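You operate a simulated robot arm through the tools that you are given. There is no shell and no other tool.

You are at the controls of a simulated robot arm. One attempt, no reset.

Task
Connect the grey hose, then open the red tap and start a rinse.

The check looks at the end state, three seconds after you hand in, the way a careful person would. Anything else that was tipped, shoved, dropped, spilled or broken makes it a failure.

Robot
A 7-joint arm with a two-finger parallel gripper, fixed in place. Base frame: the origin is at the foot of the arm, x ahead of it, y to its left, z up. Readings come in m, rad, newtons and seconds.
With the tool pointing down near the work surface it reaches from about 0.1 to 0.66 m from the base axis. Its first joint turns from -2.897 to 2.897 rad. Payload 1.57 kg.
Tool frame: the origin (TCP) lies between the finger pads and is the grasp point; the fingertips stand 0.03 m ahead of it; z points along the fingers, y is the line along which they close. Largest opening 0.11 m; finger width 0.024, thickness 0.012; the body of the gripper, 0.048 by 0.112 m, starts 0.078 m behind the TCP.
Orientation is that of the tool frame in the base frame, as [roll, pitch, yaw] about the fixed x, y, z axes, in that order (R = Rz(yaw) Ry(pitch) Rx(roll)). With the fingers straight down and closing along the base's y, the tool's x points along the base's -x, its y along +y and its z along -z.

Tools
- The arm moves only by the tool play_rows. Its argument "moves" is a list of rows, each a list of 3 entries, a list of its own where there are three numbers: the shift along the tool's x, y, z in m, then the turn, a rotation vector about the tool's x, y, z in rad, then the finger opening in m, from 0 to 0.11. In form: [[[x, y, z], [ax, ay, az], claw], ...]. A call has 1 to 20 rows; each row shifts and turns the commanded pose from where the row before left it, along the tool's axes as they then stand. Rows are played at 5 a second. More than 0.05 m and 0.15 rad between two rows, or a gripper value outside its range, and nothing of the call is played. Where a pose cannot be reached the arm comes as near as it can. A force on the tool above 50 N (or 10 N above the force at the start of the call, whichever is more), or a blocked arm, ends the call early, and 0.2 s more pass. The fingers move at their own pace (about 0.045 m/s each) and stop on an object; they squeeze with about 27 N. The grip force told is the motor's: it shows also when the fingers shut on nothing. Time passes only in rows, and 0.2 s behind the last, so rows that do not move let the fingers close. It gives the time, the measured TCP pose, the force on the tool (base axes), the opening and the grip force at its end, in the units of the frame above (readings bear some noise), with the torque about the TCP (base axes, N m) and any sound that the robot's microphone picked up.
- Cameras (640 x 400 px; columns grow to the right, rows downward): "scene" is fixed at [0.0502, -0.6495, 1.7229]; the picture's right is [0.92, -0.39, 0.00], its down [-0.20, -0.47, -0.86] and it looks along [0.34, 0.79, -0.51] (base axes); focal length 376 px, centre (320, 200). "wrist" rides on the gripper at [0.07, 0.016, -0.141] in the tool frame; the picture's right is [-0.23, 0.97, 0.00], its down [-0.86, -0.20, -0.48] and it looks along [-0.47, -0.11, 0.88] (tool axes); focal length 222 px, centre (320, 200).
- capture(camera): a new picture of that camera. No time passes.
- move_column(by): slides the trunk up (or, below 0, down) by that many m; the arm rides with it, the base frame stays. It gives what a move gives, with no picture.
- locate(camera, pixels): for up to 12 pixels [column, row] of the newest picture of that camera ("zoom" is the newest enlarged one), the place [x, y, z] in the base frame of the surface seen there, good to about 0.003 m. No time passes.
- close_up(camera, box): a new picture of the part [left, top, right, bottom] of that camera's present view, enlarged. No time passes.
- finish_job(): hands the job in; it is judged then, once.

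Unless the task says otherwise, let go and move clear before handing in.

The tools are called after "Request:" by a JSON object that holds its "op" and its "data". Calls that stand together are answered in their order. play_rows: Moves the arm, as the interface text tells. Its arguments: {"type":"object","properties":{"moves":{"type":"array"}},"required":["moves"]} The other tools are called the same way: move_column (by) slides the trunk up or down; capture (camera) takes a picture; locate (camera, pixels) gives the place of the surface under pixels of a picture; close_up (camera, box) takes an enlarged picture of a part of a camera's view; finish_job () hands the job in.

At the start:

```text
time_s: 0.0
ee_pos: [0.3193, 0.2527, 1.4016]
tcp_rot: [3.142, 0.003, -3.141]
ft_force: [0.3, -0.3, -1.4]
moment: [0.0, -0.04, -0.01]
gripper_width: 0.1098
grip_force: 0.1
trunk travel left (down, up): [-0.551, 0.039]
```

scene: 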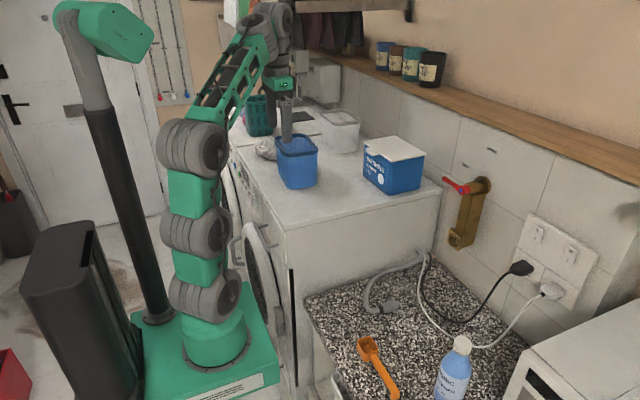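
wrist: 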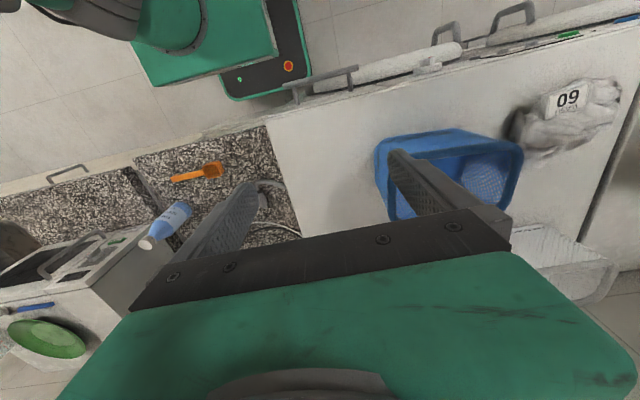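

The scene shows the grey hose end at about pixel (388,305) on the granite counter, and the brass tap with a red handle at about (465,190). I'll look closer at both and at the machine's front.

Request:
{"op": "close_up", "data": {"camera": "scene", "box": [340, 220, 540, 345]}}

Request:
{"op": "close_up", "data": {"camera": "scene", "box": [420, 150, 540, 260]}}

Request:
{"op": "close_up", "data": {"camera": "scene", "box": [210, 100, 330, 340]}}

Request:
{"op": "close_up", "data": {"camera": "wrist", "box": [260, 0, 640, 130]}}

```text
3.20 times, centred on (440, 282) of scene
```

zoom: 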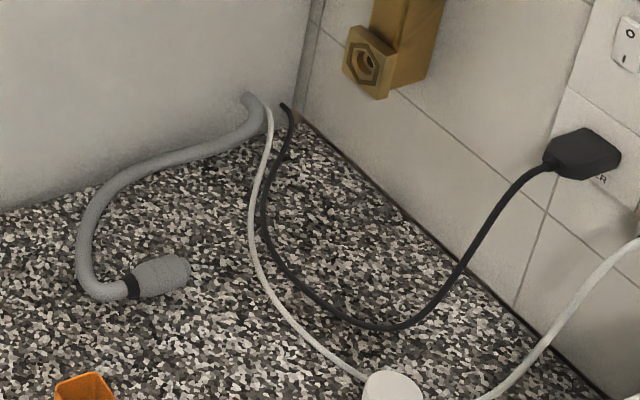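

```text
3.64 times, centred on (480, 205) of scene
```

zoom: 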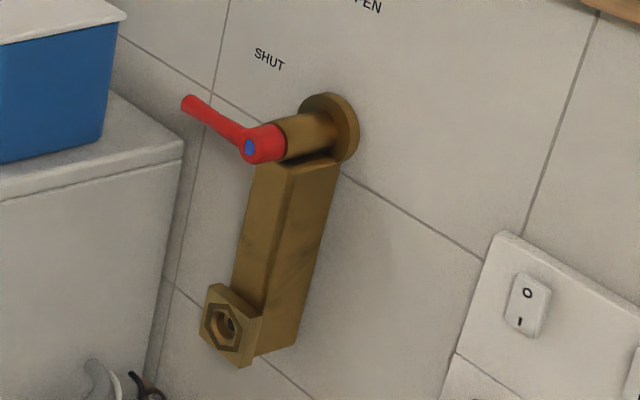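

```text
1.67 times, centred on (270, 220) of scene
```

zoom: 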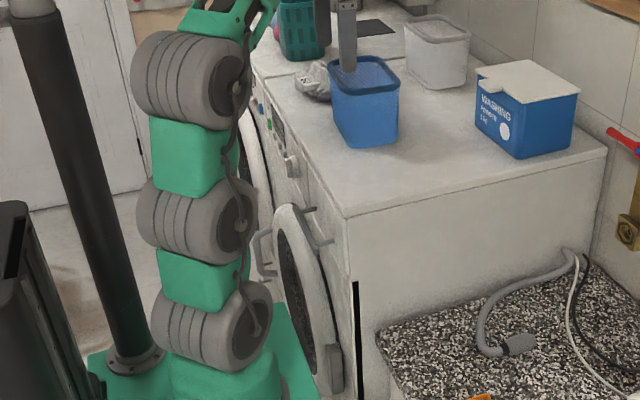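

```text
1.68 times, centred on (450, 65) of wrist
```

zoom: 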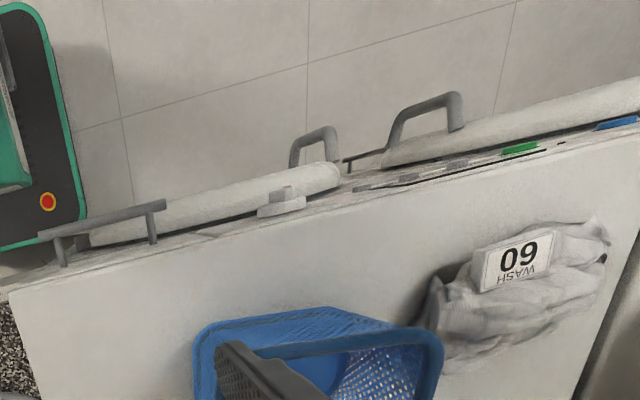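

The tap has SHUT/OPEN marks, a socket plate has O/I switches, and the machines' front panels have knobs and buttons. I'll locate the key points and zoom on the panel and the sockets.

Request:
{"op": "close_up", "data": {"camera": "scene", "box": [225, 140, 305, 240]}}

Request:
{"op": "close_up", "data": {"camera": "scene", "box": [490, 200, 610, 310]}}

Request:
{"op": "close_up", "data": {"camera": "scene", "box": [210, 60, 340, 180]}}

Request:
{"op": "close_up", "data": {"camera": "scene", "box": [430, 130, 520, 200]}}

Request:
{"op": "close_up", "data": {"camera": "scene", "box": [480, 290, 640, 400]}}

Request:
{"op": "locate", "data": {"camera": "scene", "pixels": [[388, 305], [455, 238], [458, 186], [470, 190], [447, 180], [294, 230], [442, 190], [250, 140], [370, 345], [393, 392], [462, 345], [298, 150]]}}

```text
4.00 times, centred on (265, 190) of scene
```

zoom: 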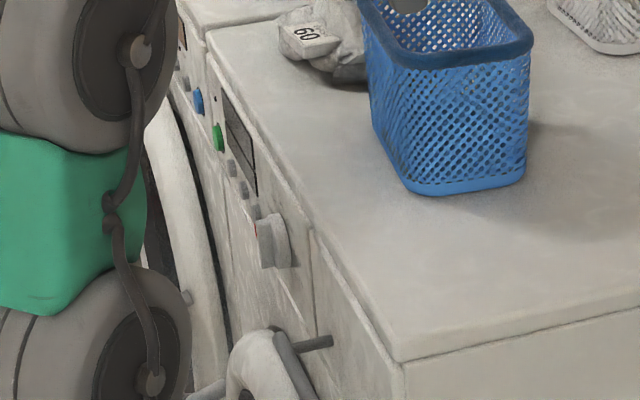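

```text
3.64 times, centred on (550, 255) of scene
```

zoom: 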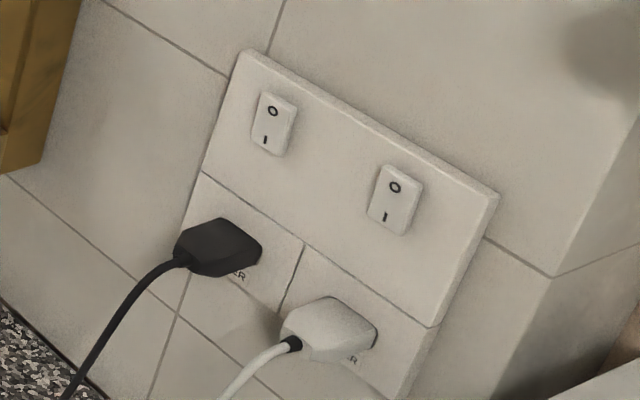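

```text
3.33 times, centred on (275, 120) of scene
```

zoom: 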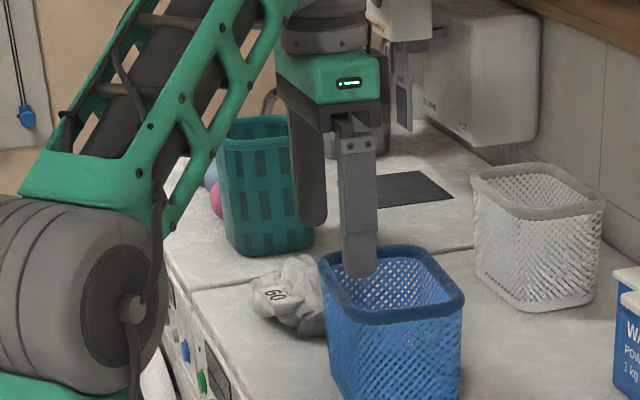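

```text
5.71 times, centred on (475, 165) of scene
```

zoom: 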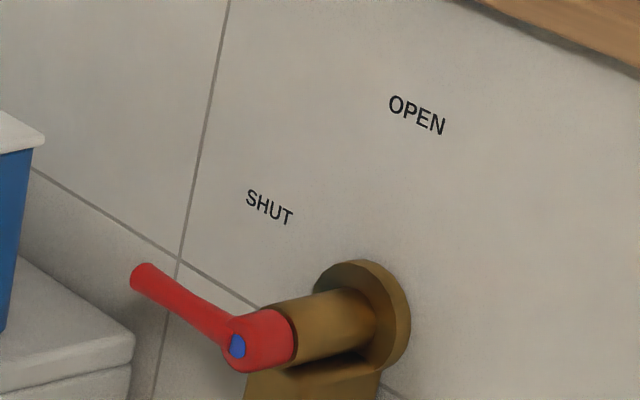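

```text
3.64 times, centred on (560, 345) of scene
```

zoom: 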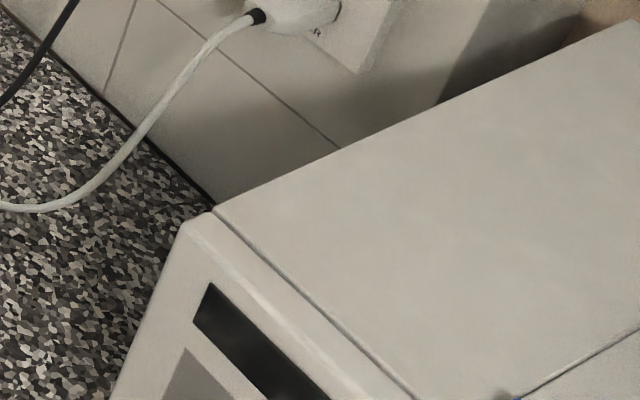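

```text
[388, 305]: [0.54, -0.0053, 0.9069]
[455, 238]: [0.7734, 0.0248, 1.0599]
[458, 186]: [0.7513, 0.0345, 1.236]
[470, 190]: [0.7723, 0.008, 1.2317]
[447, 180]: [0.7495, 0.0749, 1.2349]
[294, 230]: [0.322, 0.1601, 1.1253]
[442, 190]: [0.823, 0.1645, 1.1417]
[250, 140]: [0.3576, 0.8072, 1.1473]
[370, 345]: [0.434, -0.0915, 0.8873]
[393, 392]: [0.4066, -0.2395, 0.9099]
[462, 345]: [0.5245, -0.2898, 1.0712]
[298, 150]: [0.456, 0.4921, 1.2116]
```

Request:
{"op": "locate", "data": {"camera": "scene", "pixels": [[215, 345], [205, 295], [195, 230], [195, 145], [265, 60], [130, 200], [200, 390], [285, 85], [284, 20], [240, 80], [160, 30], [230, 370]]}}

Request:
{"op": "close_up", "data": {"camera": "scene", "box": [0, 0, 320, 200]}}

Request:
{"op": "close_up", "data": {"camera": "scene", "box": [100, 200, 320, 400]}}

Request:
{"op": "close_up", "data": {"camera": "wrist", "box": [0, 0, 320, 200]}}

Request:
{"op": "close_up", "data": {"camera": "wrist", "box": [500, 0, 640, 90]}}

```text
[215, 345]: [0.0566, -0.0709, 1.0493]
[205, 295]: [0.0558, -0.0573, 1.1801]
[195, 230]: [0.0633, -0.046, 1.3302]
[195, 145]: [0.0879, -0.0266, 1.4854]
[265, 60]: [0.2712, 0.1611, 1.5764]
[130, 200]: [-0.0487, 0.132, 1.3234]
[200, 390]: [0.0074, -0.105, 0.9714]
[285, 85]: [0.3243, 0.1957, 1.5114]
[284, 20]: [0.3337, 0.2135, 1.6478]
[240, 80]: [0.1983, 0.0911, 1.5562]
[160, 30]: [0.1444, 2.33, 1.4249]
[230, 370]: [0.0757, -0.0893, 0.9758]
```

```text
2.00 times, centred on (160, 100) of scene
```

zoom: 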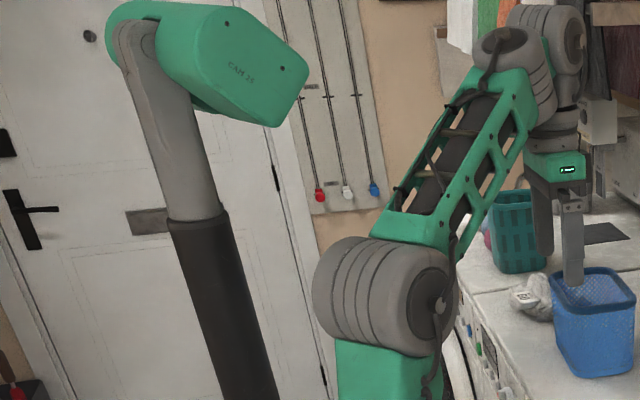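

```text
2.00 times, centred on (210, 300) of scene
```

zoom: 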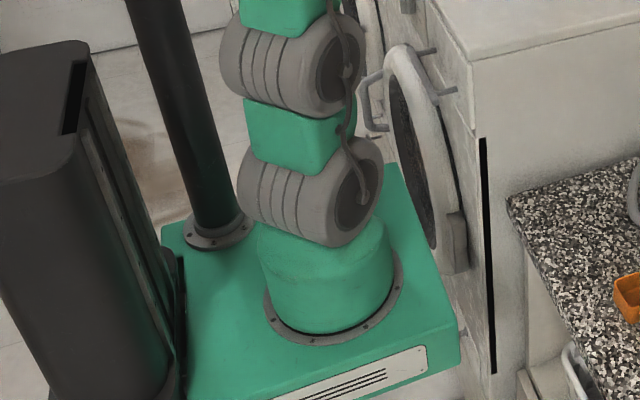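

```text
2.00 times, centred on (160, 100) of wrist
```

zoom: 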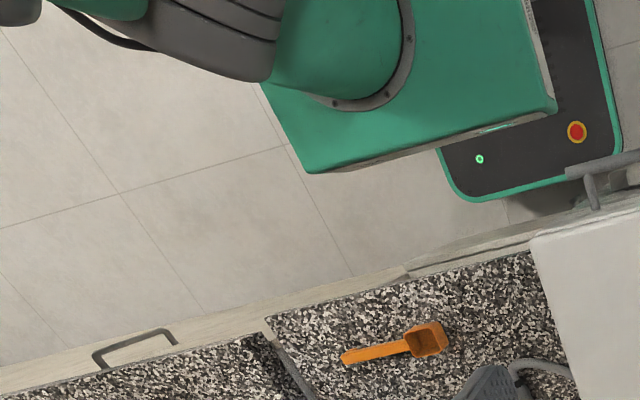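

```text
4.44 times, centred on (570, 45) of wrist
```

zoom: 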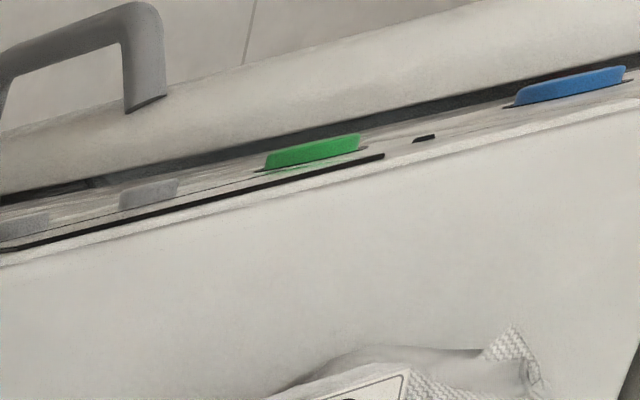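

The grey hose coupling lies at about (0.54,-0.005,0.907), the tap outlet at (0.77,0.02,1.06), and the red lever at z≈1.235. I'll move the wrist out in front of the machine and tilt it to read the front panel.

Request:
{"op": "play_rows", "data": {"moves": [[[0.033, 0.033, 0], [0, 0, 0], 0.11], [[0.033, 0.033, 0], [0, 0, 0], 0.11], [[0.033, 0.033, 0], [0, -0.1, 0], 0.11], [[0.033, 0.033, 0], [0, -0.1, 0], 0.11], [[0.033, 0.033, 0], [0, -0.1, 0], 0.11], [[0.02, 0.033, 0], [0, -0.1, 0], 0.11], [[0, 0, 0], [0, -0.1, 0], 0.11], [[0, 0, 0], [0, -0.1, 0], 0.11]]}}

Request:
{"op": "capture", "data": {"camera": "wrist"}}

Request:
{"op": "capture", "data": {"camera": "scene"}}

```text
time_s: 1.8
ee_pos: [0.1488, 0.4267, 1.3489]
tcp_rot: [3.142, 0.376, -3.14]
ft_force: [-0.7, -0.3, 0.8]
moment: [0.03, 0.03, -0.03]
gripper_width: 0.1101
grip_force: 0.1
out of reach, approached as far as the arm can: row 5, 6, 7, 8
trunk travel left (down, up): [-0.551, 0.039]
```

```text
taken
```

wrist: 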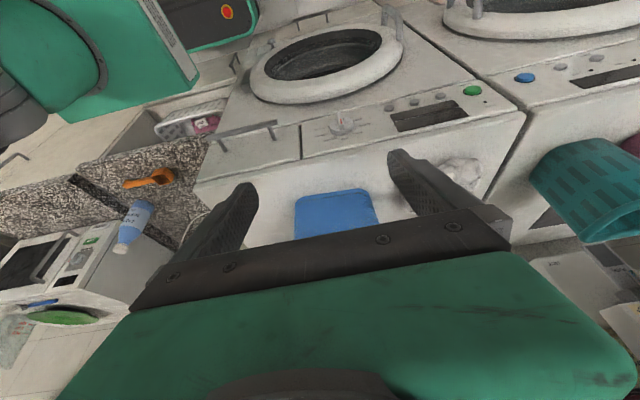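

```text
taken
```

scene: 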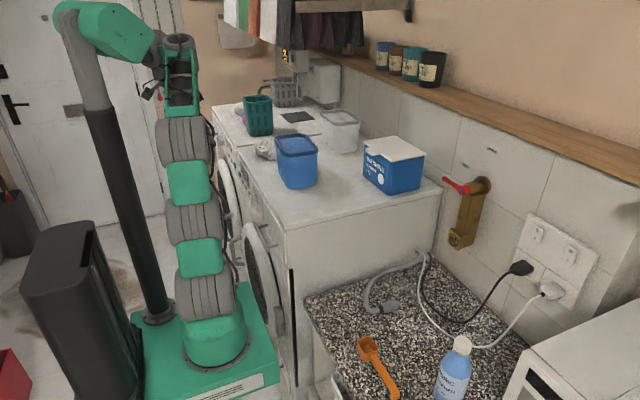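

Now the near machine's panel is visible (knob at (342,124), green button at (472,90)). I'll zoom in on it.

Request:
{"op": "close_up", "data": {"camera": "wrist", "box": [290, 70, 530, 190]}}

Request:
{"op": "close_up", "data": {"camera": "wrist", "box": [300, 90, 400, 160]}}

Request:
{"op": "close_up", "data": {"camera": "wrist", "box": [380, 70, 500, 150]}}

Request:
{"op": "close_up", "data": {"camera": "wrist", "box": [460, 20, 640, 130]}}

Request:
{"op": "close_up", "data": {"camera": "wrist", "box": [200, 0, 460, 150]}}

Request:
{"op": "locate", "data": {"camera": "wrist", "pixels": [[342, 124], [342, 150], [472, 90], [390, 107], [414, 102], [440, 96], [430, 117], [300, 150], [525, 112], [524, 77], [250, 130], [390, 20]]}}

```text
2.67 times, centred on (410, 130) of wrist
```

zoom: 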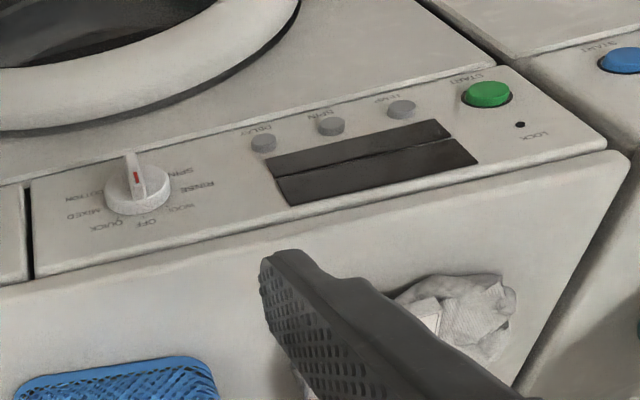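

```text
5.71 times, centred on (350, 125) of wrist
```

zoom: 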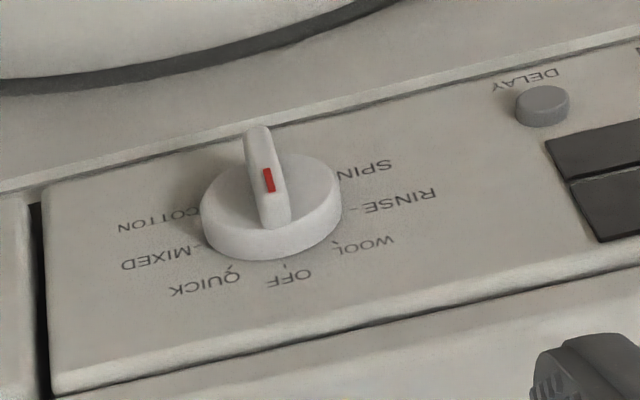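

```text
5.00 times, centred on (440, 110) of wrist
```

zoom: 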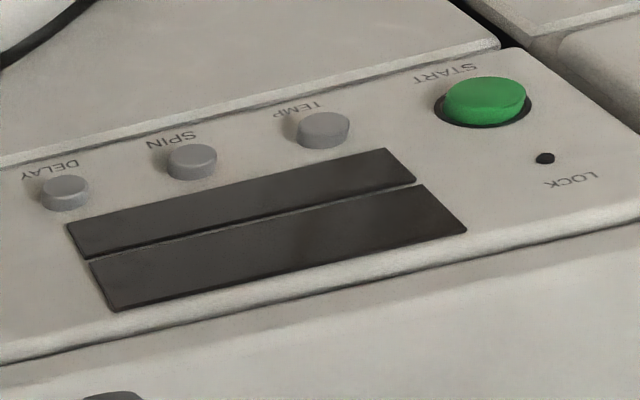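

```text
3.56 times, centred on (550, 75) of wrist
```

zoom: 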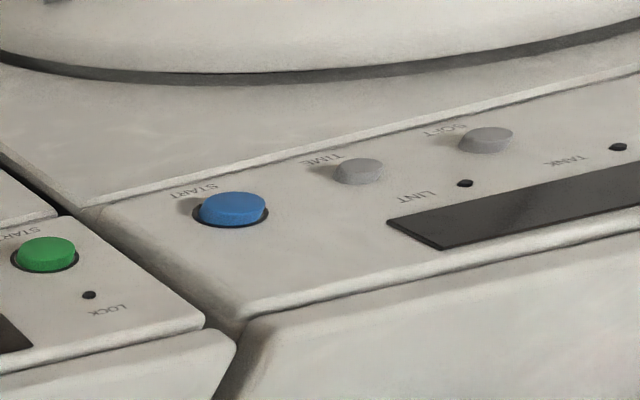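

```text
2.46 times, centred on (330, 75) of wrist
```

zoom: 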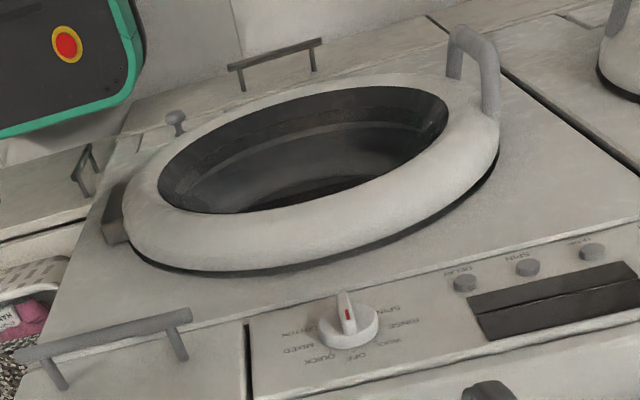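

```text
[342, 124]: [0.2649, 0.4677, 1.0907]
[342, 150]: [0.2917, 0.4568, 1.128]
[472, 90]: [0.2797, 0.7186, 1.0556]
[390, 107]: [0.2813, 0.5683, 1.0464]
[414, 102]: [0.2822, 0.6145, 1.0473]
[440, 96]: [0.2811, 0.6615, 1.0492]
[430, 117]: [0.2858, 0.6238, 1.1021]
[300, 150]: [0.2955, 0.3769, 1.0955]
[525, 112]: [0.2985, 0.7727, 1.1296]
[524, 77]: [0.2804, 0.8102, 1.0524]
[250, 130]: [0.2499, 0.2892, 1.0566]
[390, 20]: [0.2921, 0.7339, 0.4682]
```

The near machine is the washer (knob with OFF/QUICK/MIXED/COTTON/SPIN/RINSE/WOOL, green START at (0.28,0.72,1.055)), and the far one with the blue button is the dryer. Next I'll locate the tap, label, socket and hose geometry from the scene camera.

Request:
{"op": "close_up", "data": {"camera": "scene", "box": [420, 130, 540, 260]}}

Request:
{"op": "locate", "data": {"camera": "scene", "pixels": [[477, 166], [503, 150], [488, 187], [455, 240], [460, 247], [452, 233], [470, 210], [480, 225], [540, 237], [571, 256], [520, 267], [551, 290]]}}

Request:
{"op": "locate", "data": {"camera": "scene", "pixels": [[382, 308], [391, 304], [396, 303], [377, 310], [367, 300], [370, 285], [390, 270], [415, 258], [420, 252], [388, 313], [394, 308], [386, 301]]}}

Request:
{"op": "close_up", "data": {"camera": "scene", "box": [360, 280, 410, 320]}}

```text
3.08 times, centred on (480, 195) of scene
```

zoom: 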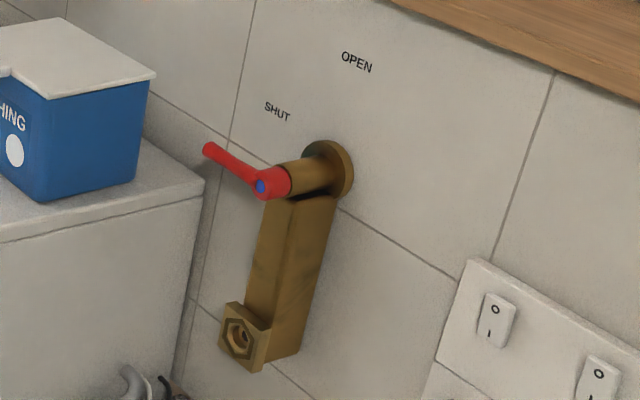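

```text
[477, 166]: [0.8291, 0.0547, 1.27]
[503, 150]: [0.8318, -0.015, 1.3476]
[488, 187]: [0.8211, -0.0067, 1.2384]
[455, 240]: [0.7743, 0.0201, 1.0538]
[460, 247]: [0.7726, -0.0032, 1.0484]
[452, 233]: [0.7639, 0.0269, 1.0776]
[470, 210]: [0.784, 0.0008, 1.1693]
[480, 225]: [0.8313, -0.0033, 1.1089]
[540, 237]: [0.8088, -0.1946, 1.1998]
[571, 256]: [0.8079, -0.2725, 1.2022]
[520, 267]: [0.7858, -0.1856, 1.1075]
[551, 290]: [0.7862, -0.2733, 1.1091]
```

```text
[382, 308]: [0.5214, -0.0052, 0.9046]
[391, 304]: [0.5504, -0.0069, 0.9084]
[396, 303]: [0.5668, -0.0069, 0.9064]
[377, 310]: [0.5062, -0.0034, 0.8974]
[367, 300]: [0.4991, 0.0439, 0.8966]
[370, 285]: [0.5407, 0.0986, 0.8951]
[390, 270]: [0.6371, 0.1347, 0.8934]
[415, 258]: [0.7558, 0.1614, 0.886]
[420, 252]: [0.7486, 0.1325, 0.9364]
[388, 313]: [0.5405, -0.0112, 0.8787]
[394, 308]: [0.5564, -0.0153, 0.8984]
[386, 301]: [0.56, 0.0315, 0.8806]
```

```text
10.00 times, centred on (385, 300) of scene
```

zoom: 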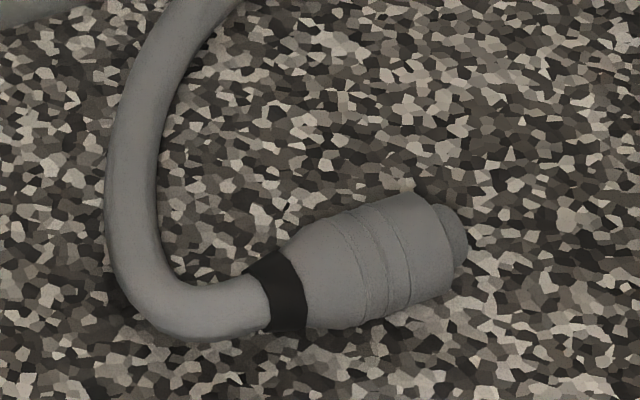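

The coupling lies along +x at y≈-0.007 (tip x≈0.57), and the outlet hex is at pixel (454,239). The lever points to SHUT (+y), and OPEN is straight up. I'll swing back over the counter at a safe height to look at the tap and sockets.

Request:
{"op": "play_rows", "data": {"moves": [[[0, 0, 0], [0, 0.1, 0], 0.11], [[0, 0, 0], [0, 0.1, 0], 0.11]]}}

```text
time_s: 2.4
ee_pos: [0.1473, 0.4263, 1.3501]
tcp_rot: [3.141, 0.177, -3.14]
ft_force: [0.4, 0.6, -0.7]
moment: [0.0, 0.02, -0.03]
gripper_width: 0.11
grip_force: 0.0
trunk travel left (down, up): [-0.551, 0.039]
```

Request:
{"op": "play_rows", "data": {"moves": [[[0, 0, -0.02], [0, 0.09, 0], 0.11], [[0, 0, -0.02], [0, 0.087, 0], 0.11], [[-0.0155, -0.04, -0.004], [0, 0, 0], 0.11], [[-0.0155, -0.04, -0.004], [0, 0, 0], 0.11], [[-0.0155, -0.04, -0.004], [0, 0, 0], 0.11], [[-0.0155, -0.04, -0.004], [0, 0, 0], 0.11], [[-0.0155, -0.04, -0.004], [0, 0, 0], 0.11], [[-0.0155, -0.04, -0.004], [0, 0, 0], 0.11], [[-0.0155, -0.04, 0], [0, 0, 0], 0.11], [[-0.0155, -0.04, 0], [0, 0, 0], 0.11], [[-0.0155, -0.04, 0], [0, 0, 0], 0.11], [[-0.0155, -0.04, 0], [0, 0, 0], 0.11], [[-0.0155, -0.04, 0], [0, 0, 0], 0.11], [[-0.0155, -0.04, 0], [0, 0, 0], 0.11]]}}

```text
time_s: 5.1
ee_pos: [0.3053, 0.0284, 1.396]
tcp_rot: [3.138, 0.007, 3.124]
ft_force: [6.9, 2.0, -9.7]
moment: [-0.33, 0.39, -0.14]
gripper_width: 0.11
grip_force: 0.1
out of reach, approached as far as the arm can: row 8, 9, 10
trunk travel left (down, up): [-0.551, 0.039]
stopped in row 13: the force on the tool passed its limit at 105 N (the readings are from after the stop); the commanded pose is now the measured one
```

The arm stopped on a 105 N force reading near (0.305,0.028,1.396). I'll look at what happened before moving further.

Request:
{"op": "capture", "data": {"camera": "scene"}}

Request:
{"op": "capture", "data": {"camera": "wrist"}}

```text
taken
```

scene: 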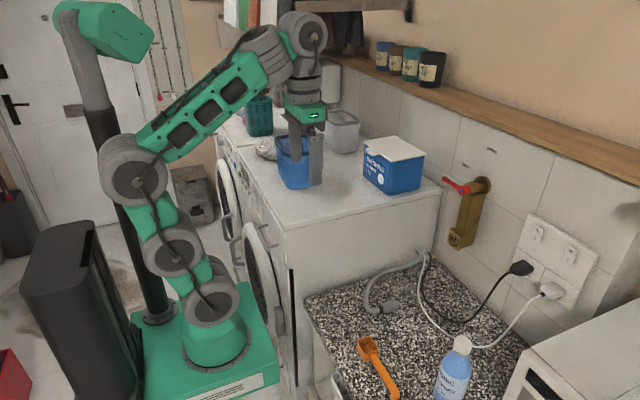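

```text
taken
```

wrist: 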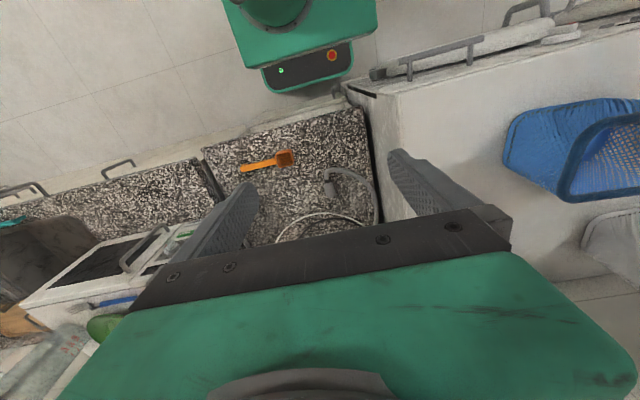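

Nothing on the counter or machines appears to have moved. The spike seems to come from a sudden joint reconfiguration (elbow now at (135,175)). I'll take a still reading and check the elbow against the mast.

Request:
{"op": "play_rows", "data": {"moves": [[[0, 0, 0], [0, 0, 0], 0.11], [[0, 0, 0], [0, 0, 0], 0.11]]}}

Request:
{"op": "close_up", "data": {"camera": "scene", "box": [60, 90, 260, 215]}}

Request:
{"op": "locate", "data": {"camera": "scene", "pixels": [[137, 180], [170, 245], [210, 295], [105, 130], [120, 150], [215, 345], [310, 35], [250, 60], [316, 180], [300, 100], [130, 230]]}}

```text
time_s: 5.7
ee_pos: [0.3054, 0.027, 1.3971]
tcp_rot: [3.138, 0.007, 3.123]
ft_force: [7.3, 6.6, -11.2]
moment: [-1.13, 0.29, -0.53]
gripper_width: 0.11
grip_force: 0.1
trunk travel left (down, up): [-0.551, 0.039]
```

```text
3.20 times, centred on (160, 152) of scene
```

zoom: 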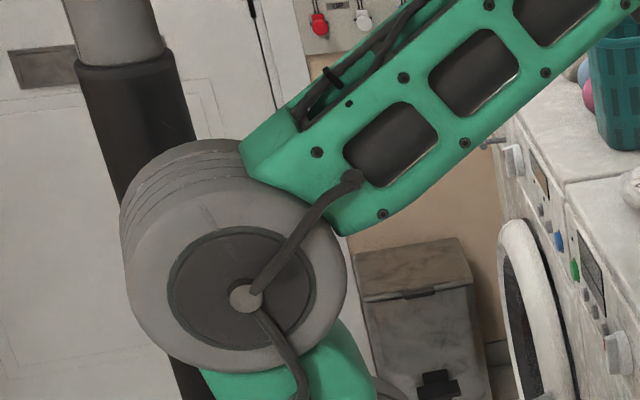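

```text
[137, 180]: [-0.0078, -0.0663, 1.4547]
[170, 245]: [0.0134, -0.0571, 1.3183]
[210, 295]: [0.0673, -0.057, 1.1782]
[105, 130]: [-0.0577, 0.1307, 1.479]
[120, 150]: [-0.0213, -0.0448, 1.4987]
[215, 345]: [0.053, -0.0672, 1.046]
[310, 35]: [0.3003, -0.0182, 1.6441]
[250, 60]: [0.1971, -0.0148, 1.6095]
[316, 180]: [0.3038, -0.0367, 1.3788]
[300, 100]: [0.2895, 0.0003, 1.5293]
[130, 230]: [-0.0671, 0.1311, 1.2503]
```

A steady ~15 N remains, most likely the bent-back elbow touching the mast rather than anything at the tool. I'll extend the arm forward gently to bring the elbow away.

Request:
{"op": "play_rows", "data": {"moves": [[[-0.02, 0, 0], [0, 0, 0], 0.11], [[-0.02, 0, 0], [0, 0, 0], 0.11], [[-0.02, 0, 0], [0, 0, 0], 0.11], [[0, 0, 0], [0, 0, 0], 0.11]]}}

Request:
{"op": "close_up", "data": {"camera": "scene", "box": [60, 0, 380, 400]}}

```text
time_s: 6.7
ee_pos: [0.3665, 0.0273, 1.399]
tcp_rot: [3.137, 0.007, 3.123]
ft_force: [-0.3, -0.7, 0.1]
moment: [0.0, 0.02, 0.01]
gripper_width: 0.1098
grip_force: 0.0
trunk travel left (down, up): [-0.551, 0.039]
```

```text
1.00 times, centred on (220, 200) of scene (not enlarged: the box is as wide or as high as the picture)
```

zoom: 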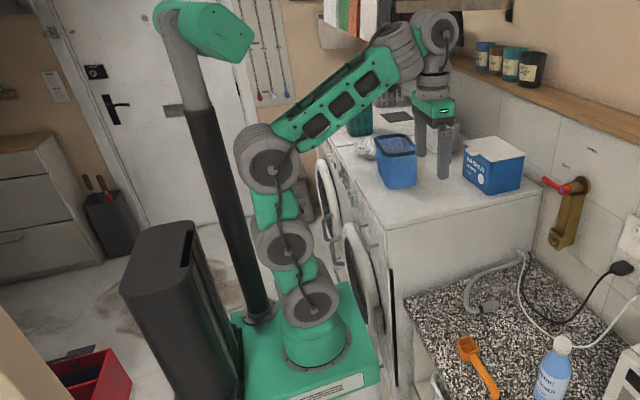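

The force is back to zero, so the elbow is clear; I'll keep the hand further out from now on. Now I'll tilt the wrist toward the wall to view the tap, outlet and socket switches.

Request:
{"op": "play_rows", "data": {"moves": [[[-0.01, -0.03, 0], [0, 0, 0], 0.11], [[-0.01, -0.03, 0], [0, -0.1, 0], 0.11], [[-0.01, -0.03, 0], [0, -0.1, 0], 0.11], [[-0.01, -0.03, 0], [0, -0.1, 0], 0.11], [[0, 0, 0], [0, -0.1, 0], 0.11], [[0, 0, 0], [0, -0.1, 0], 0.11], [[0, 0, 0], [0, -0.1, 0], 0.11]]}}

Request:
{"op": "capture", "data": {"camera": "wrist"}}

```text
time_s: 8.3
ee_pos: [0.4009, -0.0936, 1.4007]
tcp_rot: [3.137, 0.608, 3.124]
ft_force: [-0.3, -0.1, 0.4]
moment: [0.02, 0.03, -0.02]
gripper_width: 0.1101
grip_force: 0.0
trunk travel left (down, up): [-0.551, 0.039]
```

```text
taken
```

wrist: 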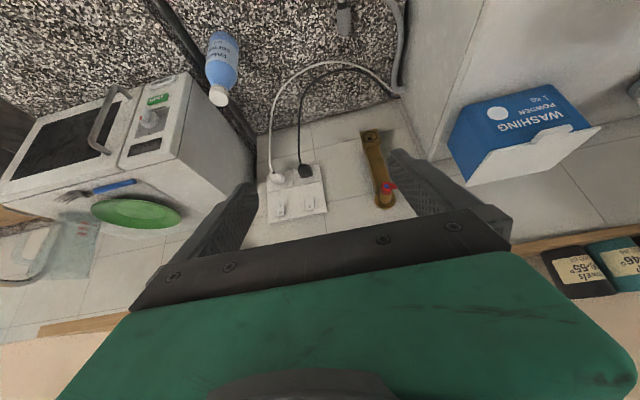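

Request:
{"op": "close_up", "data": {"camera": "wrist", "box": [255, 155, 335, 220]}}

Request:
{"op": "close_up", "data": {"camera": "wrist", "box": [340, 115, 420, 215]}}

Request:
{"op": "locate", "data": {"camera": "wrist", "pixels": [[369, 137], [383, 187], [392, 186], [282, 210], [308, 206], [279, 178], [305, 171], [343, 20], [344, 5], [383, 203], [371, 135], [364, 135]]}}

```text
6.15 times, centred on (295, 188) of wrist
```

zoom: 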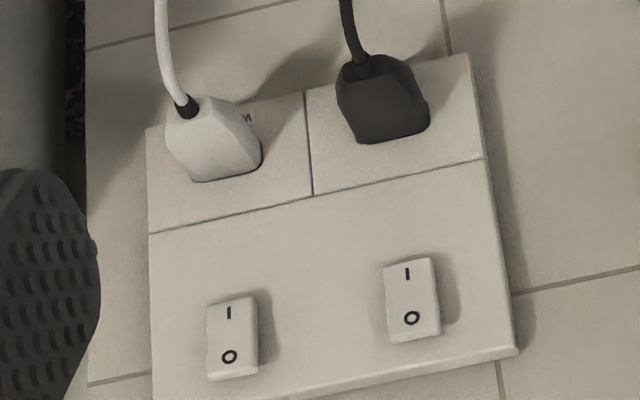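

```text
4.00 times, centred on (380, 165) of wrist
```

zoom: 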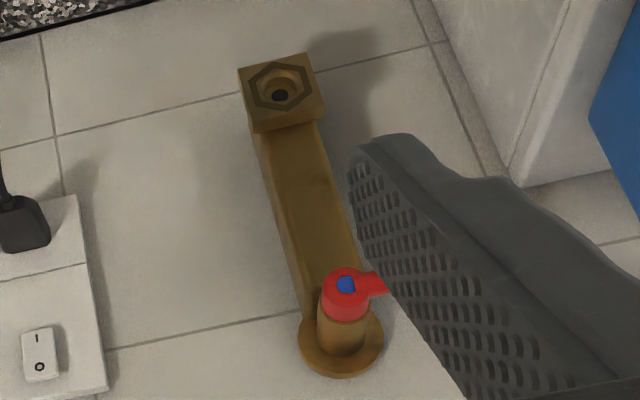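

```text
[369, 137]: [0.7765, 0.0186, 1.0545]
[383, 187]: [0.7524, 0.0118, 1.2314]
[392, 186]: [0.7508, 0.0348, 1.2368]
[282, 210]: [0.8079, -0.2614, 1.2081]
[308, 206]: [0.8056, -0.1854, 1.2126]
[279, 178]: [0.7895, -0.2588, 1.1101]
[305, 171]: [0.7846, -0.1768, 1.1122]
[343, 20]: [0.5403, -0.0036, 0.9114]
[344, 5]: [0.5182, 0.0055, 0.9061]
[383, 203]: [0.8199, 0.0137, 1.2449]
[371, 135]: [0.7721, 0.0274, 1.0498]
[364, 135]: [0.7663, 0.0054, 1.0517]
```

The outlet is centred at about (0.77,0.02,1.054) facing -x, and the lever pivot is at y≈0.02, z≈1.235. I'll zoom in on the socket labels and rocker states.

Request:
{"op": "close_up", "data": {"camera": "wrist", "box": [270, 162, 300, 182]}}

Request:
{"op": "close_up", "data": {"camera": "wrist", "box": [295, 155, 325, 175]}}

Request:
{"op": "close_up", "data": {"camera": "wrist", "box": [270, 190, 325, 222]}}

Request:
{"op": "close_up", "data": {"camera": "scene", "box": [500, 210, 600, 310]}}

Request:
{"op": "close_up", "data": {"camera": "scene", "box": [510, 255, 550, 285]}}

Request:
{"op": "close_up", "data": {"camera": "scene", "box": [535, 275, 585, 310]}}

Request:
{"op": "close_up", "data": {"camera": "wrist", "box": [200, 0, 420, 140]}}

```text
16.00 times, centred on (285, 172) of wrist
```

zoom: 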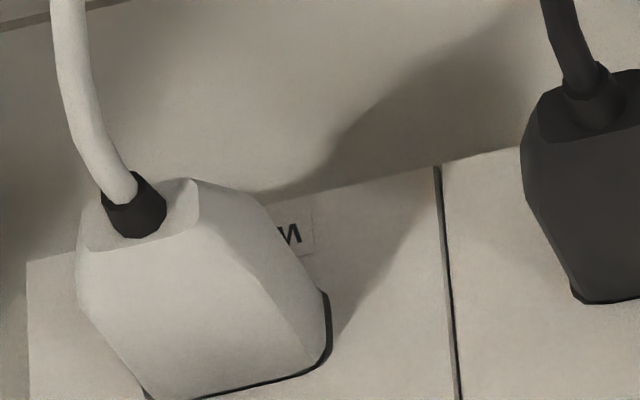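

```text
16.00 times, centred on (310, 165) of wrist
```

zoom: 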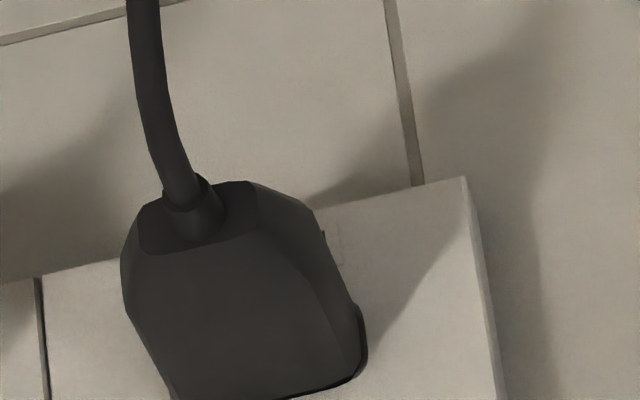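

```text
11.64 times, centred on (298, 206) of wrist
```

zoom: 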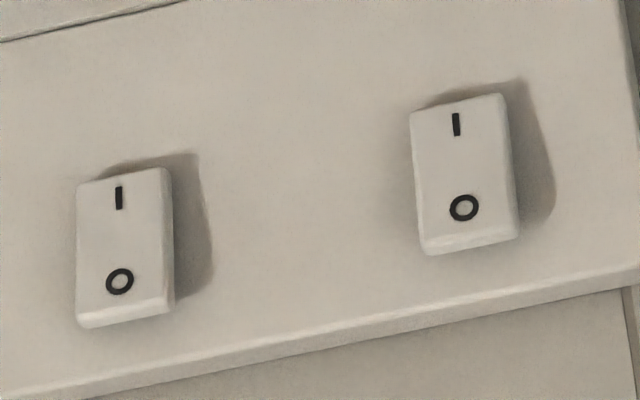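

```text
4.00 times, centred on (550, 260) of scene
```

zoom: 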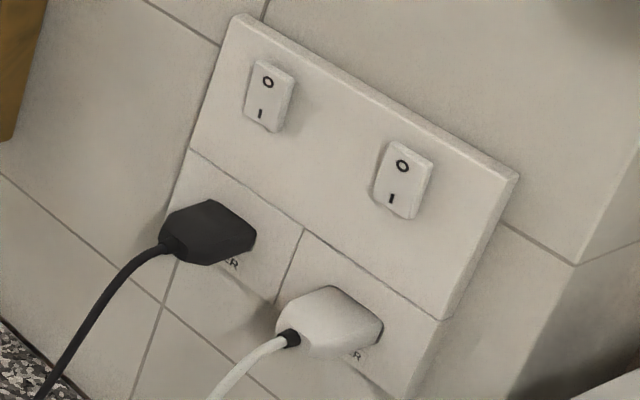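

```text
13.33 times, centred on (530, 270) of scene
```

zoom: 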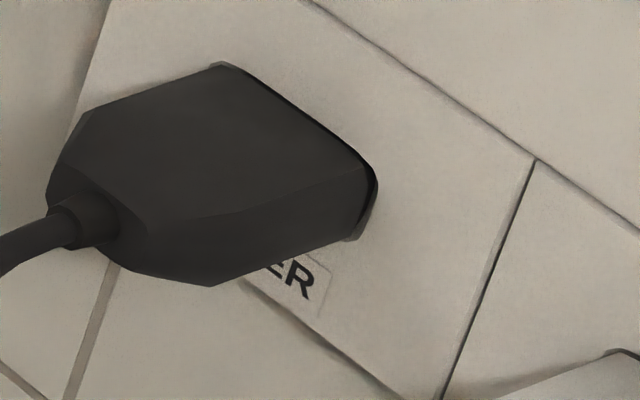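

```text
11.43 times, centred on (560, 292) of scene
```

zoom: 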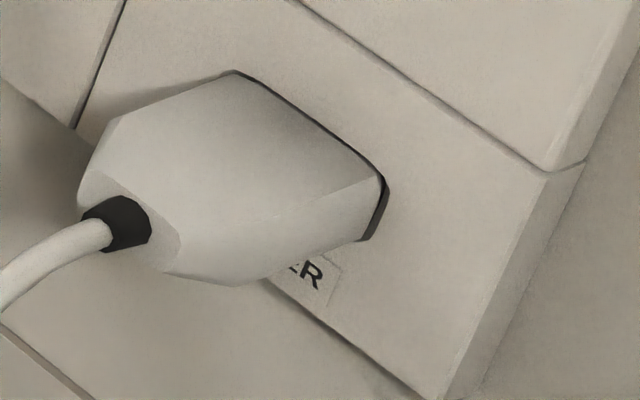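

```text
2.86 times, centred on (310, 70) of wrist
```

zoom: 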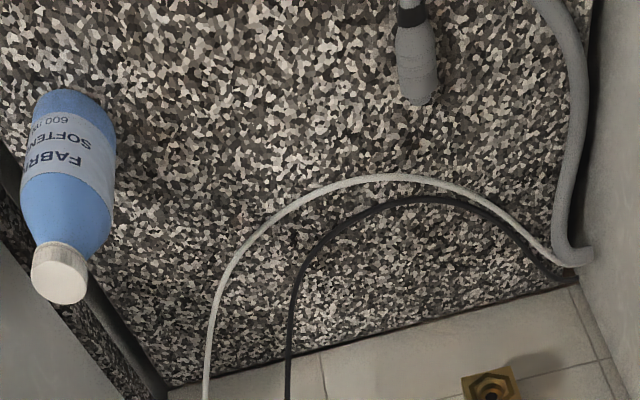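

The white plug's label starts with "W" (seen inverted) and ends "ER", so it's the washer's. I'll measure the tilt of both rockers to read their states.

Request:
{"op": "close_up", "data": {"camera": "wrist", "box": [270, 190, 325, 222]}}

Request:
{"op": "locate", "data": {"camera": "zoom", "pixels": [[120, 190], [120, 215], [120, 240], [120, 265], [120, 295], [250, 200], [460, 115], [462, 140], [464, 165], [466, 190], [468, 225], [350, 250]]}}

```text
11.64 times, centred on (298, 206) of wrist
```

zoom: 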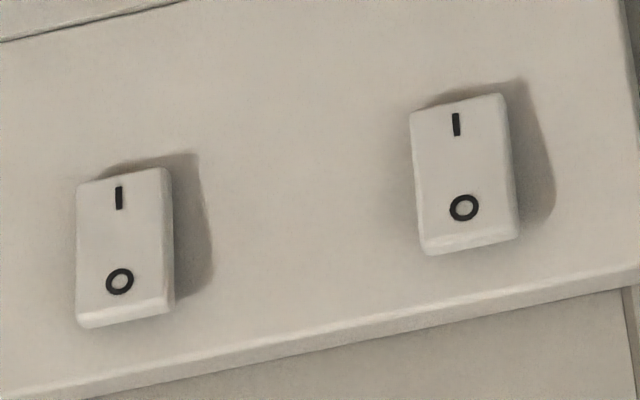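

```text
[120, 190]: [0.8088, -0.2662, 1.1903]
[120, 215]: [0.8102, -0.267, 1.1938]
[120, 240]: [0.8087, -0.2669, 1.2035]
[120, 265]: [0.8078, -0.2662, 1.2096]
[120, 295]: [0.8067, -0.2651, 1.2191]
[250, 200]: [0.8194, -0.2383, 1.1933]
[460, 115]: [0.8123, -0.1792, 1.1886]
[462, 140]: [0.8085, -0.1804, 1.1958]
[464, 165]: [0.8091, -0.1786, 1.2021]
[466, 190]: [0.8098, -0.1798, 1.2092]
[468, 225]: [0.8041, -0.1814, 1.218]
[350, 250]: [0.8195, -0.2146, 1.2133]
```

Both rockers show the I side slightly pressed in, so both sockets look on; I'll confirm later from the washer's display. Now I'll check the carriage clearance before considering trunk moves.

Request:
{"op": "capture", "data": {"camera": "scene"}}

Request:
{"op": "locate", "data": {"camera": "scene", "pixels": [[280, 365], [240, 258], [262, 315], [255, 230], [270, 300], [285, 345], [238, 250], [140, 395], [262, 245], [300, 330], [140, 330], [300, 290]]}}

```text
taken
```

scene: 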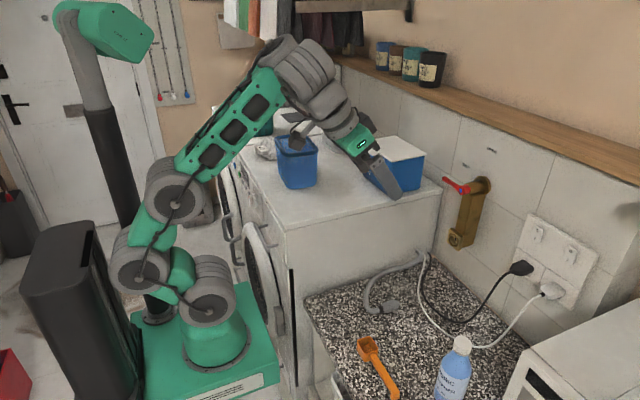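

```text
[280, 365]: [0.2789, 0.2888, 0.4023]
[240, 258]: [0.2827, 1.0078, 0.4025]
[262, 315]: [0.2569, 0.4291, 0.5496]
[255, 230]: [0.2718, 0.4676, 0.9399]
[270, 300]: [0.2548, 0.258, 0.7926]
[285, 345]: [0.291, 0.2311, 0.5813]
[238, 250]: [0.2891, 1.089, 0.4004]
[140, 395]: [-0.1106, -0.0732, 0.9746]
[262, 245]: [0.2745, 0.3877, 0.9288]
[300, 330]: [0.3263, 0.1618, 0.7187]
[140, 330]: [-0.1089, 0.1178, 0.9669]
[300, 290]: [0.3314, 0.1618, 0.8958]
```

Request:
{"op": "locate", "data": {"camera": "scene", "pixels": [[272, 360], [262, 340], [250, 300], [243, 285], [276, 370], [236, 240], [240, 265], [246, 225], [237, 262], [266, 375], [290, 240], [285, 205]]}}

Request:
{"op": "close_up", "data": {"camera": "scene", "box": [220, 200, 330, 390]}}

```text
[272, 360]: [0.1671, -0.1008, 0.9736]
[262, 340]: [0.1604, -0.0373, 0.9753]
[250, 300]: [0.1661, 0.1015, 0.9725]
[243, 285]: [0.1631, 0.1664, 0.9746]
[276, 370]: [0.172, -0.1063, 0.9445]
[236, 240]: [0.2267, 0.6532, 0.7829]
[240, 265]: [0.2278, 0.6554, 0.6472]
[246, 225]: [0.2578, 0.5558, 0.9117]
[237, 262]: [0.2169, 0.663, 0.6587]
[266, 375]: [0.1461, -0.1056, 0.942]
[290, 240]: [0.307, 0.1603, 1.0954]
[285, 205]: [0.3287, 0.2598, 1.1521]
```

```text
2.11 times, centred on (275, 295) of scene
```

zoom: 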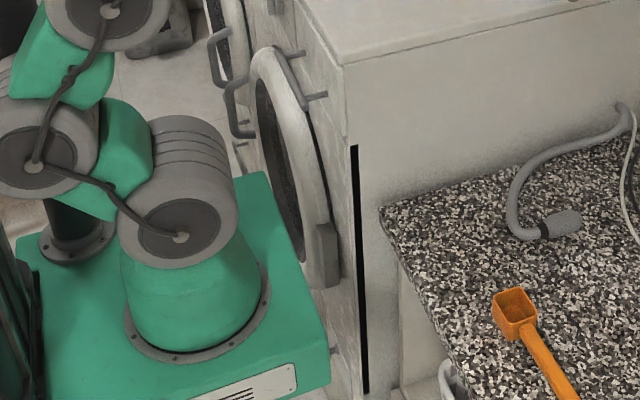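

The carriage front edge is at x≈0.17 and the washer's protrusions start at x≥0.217, so the trunk can slide safely. I'll check the black box behind the arm, then lower the trunk 0.2 m to improve reach at the tap.

Request:
{"op": "locate", "data": {"camera": "scene", "pixels": [[80, 245], [90, 225], [125, 340], [110, 290], [140, 275], [115, 265]]}}

Request:
{"op": "move_column", "data": {"by": -0.1}}

```text
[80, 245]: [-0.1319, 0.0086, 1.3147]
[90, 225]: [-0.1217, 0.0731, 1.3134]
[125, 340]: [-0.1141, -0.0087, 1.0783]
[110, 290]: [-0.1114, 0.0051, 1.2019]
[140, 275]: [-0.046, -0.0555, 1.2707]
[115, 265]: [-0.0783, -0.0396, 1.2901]
```

```text
time_s: 9.6
ee_pos: [0.4023, -0.0934, 1.3012]
tcp_rot: [3.138, 0.608, 3.122]
ft_force: [-0.6, 0.7, 0.4]
moment: [0.01, 0.01, 0.01]
gripper_width: 0.11
grip_force: 0.1
trunk travel left (down, up): [-0.451, 0.139]
```

The lowering went cleanly. The box's front face is at x≈-0.115, close to the folded elbow, so I'll extend the hand a little before lowering further.

Request:
{"op": "play_rows", "data": {"moves": [[[-0.02, 0.0, 0.01], [0, 0, 0], 0.11], [[-0.02, 0.0, 0.01], [0, 0, 0], 0.11], [[-0.02, 0.0, 0.01], [0, 0, 0], 0.11], [[-0.02, 0.0, 0.01], [0, 0, 0], 0.11]]}}

Request:
{"op": "capture", "data": {"camera": "scene"}}

```text
time_s: 10.6
ee_pos: [0.4913, -0.0966, 1.3128]
tcp_rot: [3.138, 0.609, 3.123]
ft_force: [-0.5, 0.6, 0.1]
moment: [0.02, -0.02, 0.01]
gripper_width: 0.1101
grip_force: 0.0
trunk travel left (down, up): [-0.451, 0.139]
```

```text
taken
```

scene: 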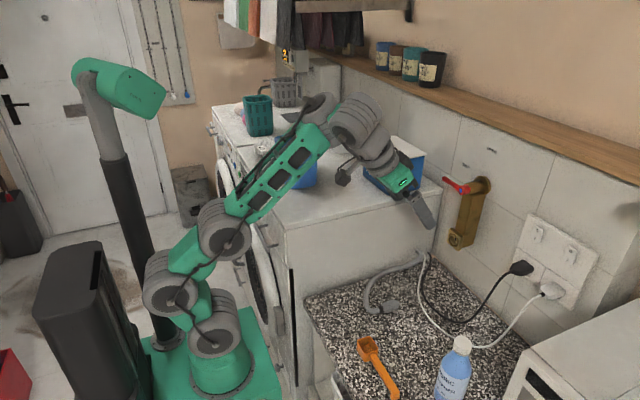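

The mast and box ride with the carriage, and all is clear. I'll lower another 0.1 m and test the reach toward the wall to the right of the tap with the fingers closed.

Request:
{"op": "move_column", "data": {"by": -0.1}}

Request:
{"op": "play_rows", "data": {"moves": [[[-0.02, 0.005, 0.01], [0, -0.05, 0], 0.0], [[-0.02, 0.005, 0.015], [0, -0.05, 0], 0.0], [[-0.02, 0.005, 0.015], [0, -0.05, 0], 0.0], [[-0.02, 0.005, 0.02], [0, 0, 0], 0.0], [[-0.02, 0, 0.02], [0, 0, 0], 0.0]]}}

Request:
{"op": "capture", "data": {"camera": "wrist"}}

Request:
{"op": "capture", "data": {"camera": "scene"}}

```text
time_s: 11.9
ee_pos: [0.4912, -0.0953, 1.2141]
tcp_rot: [3.136, 0.607, 3.123]
ft_force: [0.3, 0.0, 0.6]
moment: [-0.03, -0.03, 0.03]
gripper_width: 0.1099
grip_force: 0.0
trunk travel left (down, up): [-0.351, 0.239]
```

```text
time_s: 13.1
ee_pos: [0.6216, -0.0776, 1.2373]
tcp_rot: [3.138, 0.758, 3.122]
ft_force: [-0.3, -0.2, -0.2]
moment: [0.0, -0.01, 0.03]
gripper_width: 0.0041
grip_force: 0.1
out of reach, approached as far as the arm can: row 3
trunk travel left (down, up): [-0.351, 0.239]
```

```text
taken
```

wrist: 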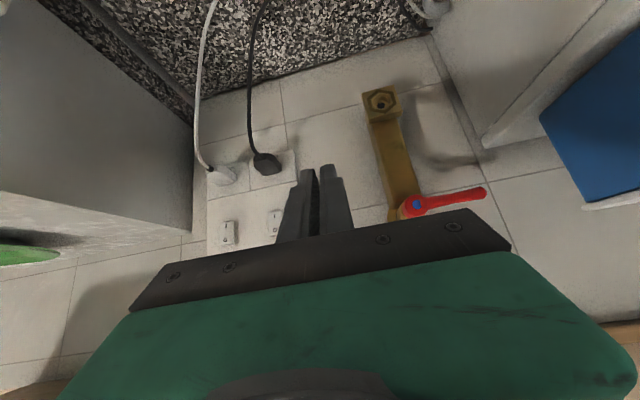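

```text
taken
```

scene: 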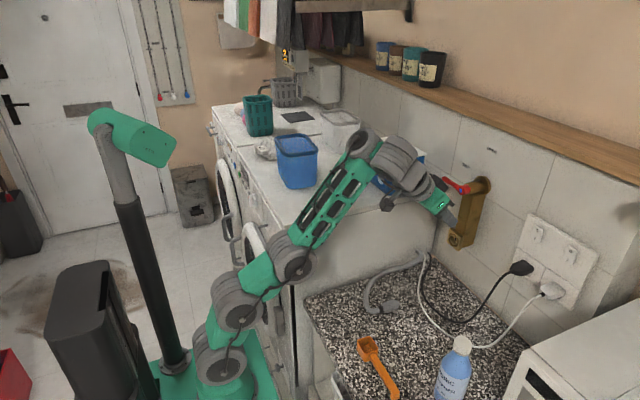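

Good view of the tap now: lever pivot near (416,204), lever end near (483,192), outlet near (381,99). I'll measure these.

Request:
{"op": "close_up", "data": {"camera": "wrist", "box": [340, 70, 520, 230]}}

Request:
{"op": "locate", "data": {"camera": "wrist", "pixels": [[416, 204], [440, 200], [460, 196], [480, 191], [485, 190], [381, 99], [380, 96], [365, 99], [396, 94], [384, 115], [372, 90], [388, 88]]}}

Request:
{"op": "close_up", "data": {"camera": "wrist", "box": [200, 140, 310, 260]}}

Request:
{"op": "close_up", "data": {"camera": "wrist", "box": [355, 80, 405, 120]}}

```text
2.50 times, centred on (430, 150) of wrist
```

zoom: 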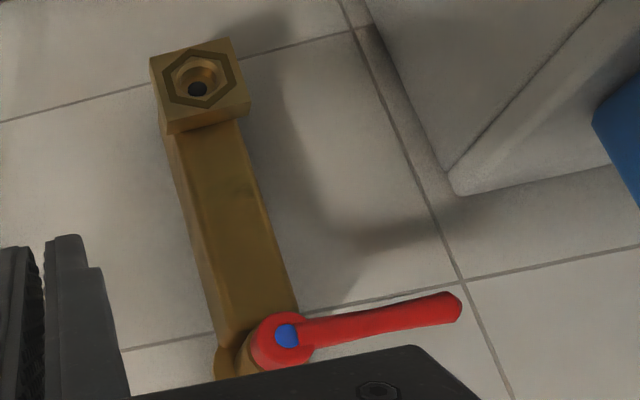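

```text
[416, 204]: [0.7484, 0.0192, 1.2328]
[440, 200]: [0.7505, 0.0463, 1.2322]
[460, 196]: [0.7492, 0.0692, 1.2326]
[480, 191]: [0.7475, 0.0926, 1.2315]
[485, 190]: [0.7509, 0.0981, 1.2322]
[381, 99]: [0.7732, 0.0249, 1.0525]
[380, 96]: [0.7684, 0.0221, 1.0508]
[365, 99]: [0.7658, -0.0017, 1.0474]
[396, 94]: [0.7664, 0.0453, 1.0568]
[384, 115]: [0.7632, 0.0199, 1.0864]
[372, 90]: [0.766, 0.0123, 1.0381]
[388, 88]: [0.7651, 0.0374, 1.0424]
```

```text
3.33 times, centred on (255, 200) of wrist
```

zoom: 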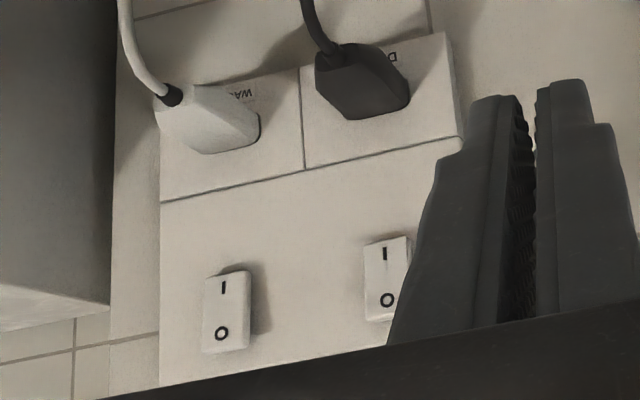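

```text
10.00 times, centred on (380, 100) of wrist
```

zoom: 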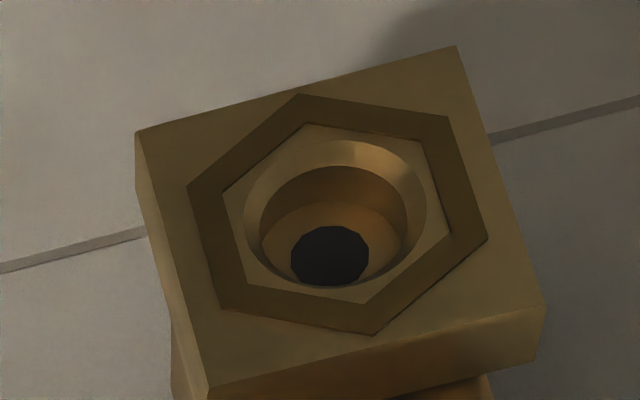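

The white plug's label reads "WA…" and the black one's "D…", so the washer socket is the white one. I'll refine the outlet centre from the scene camera with a tight close-up.

Request:
{"op": "close_up", "data": {"camera": "scene", "box": [440, 225, 472, 253]}}

Request:
{"op": "locate", "data": {"camera": "zoom", "pixels": [[200, 180], [300, 150], [250, 120], [350, 250], [300, 330], [220, 280]]}}

```text
14.29 times, centred on (456, 239) of scene
```

zoom: 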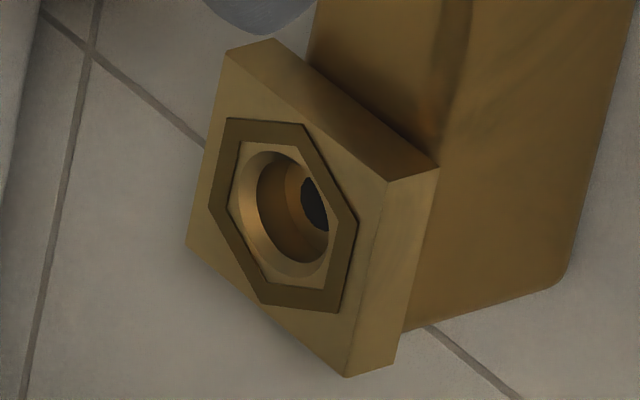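

```text
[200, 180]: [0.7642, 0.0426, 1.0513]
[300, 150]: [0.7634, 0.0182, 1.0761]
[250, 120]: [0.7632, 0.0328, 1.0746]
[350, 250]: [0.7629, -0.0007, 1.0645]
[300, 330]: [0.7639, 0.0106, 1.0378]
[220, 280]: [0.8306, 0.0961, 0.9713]
```

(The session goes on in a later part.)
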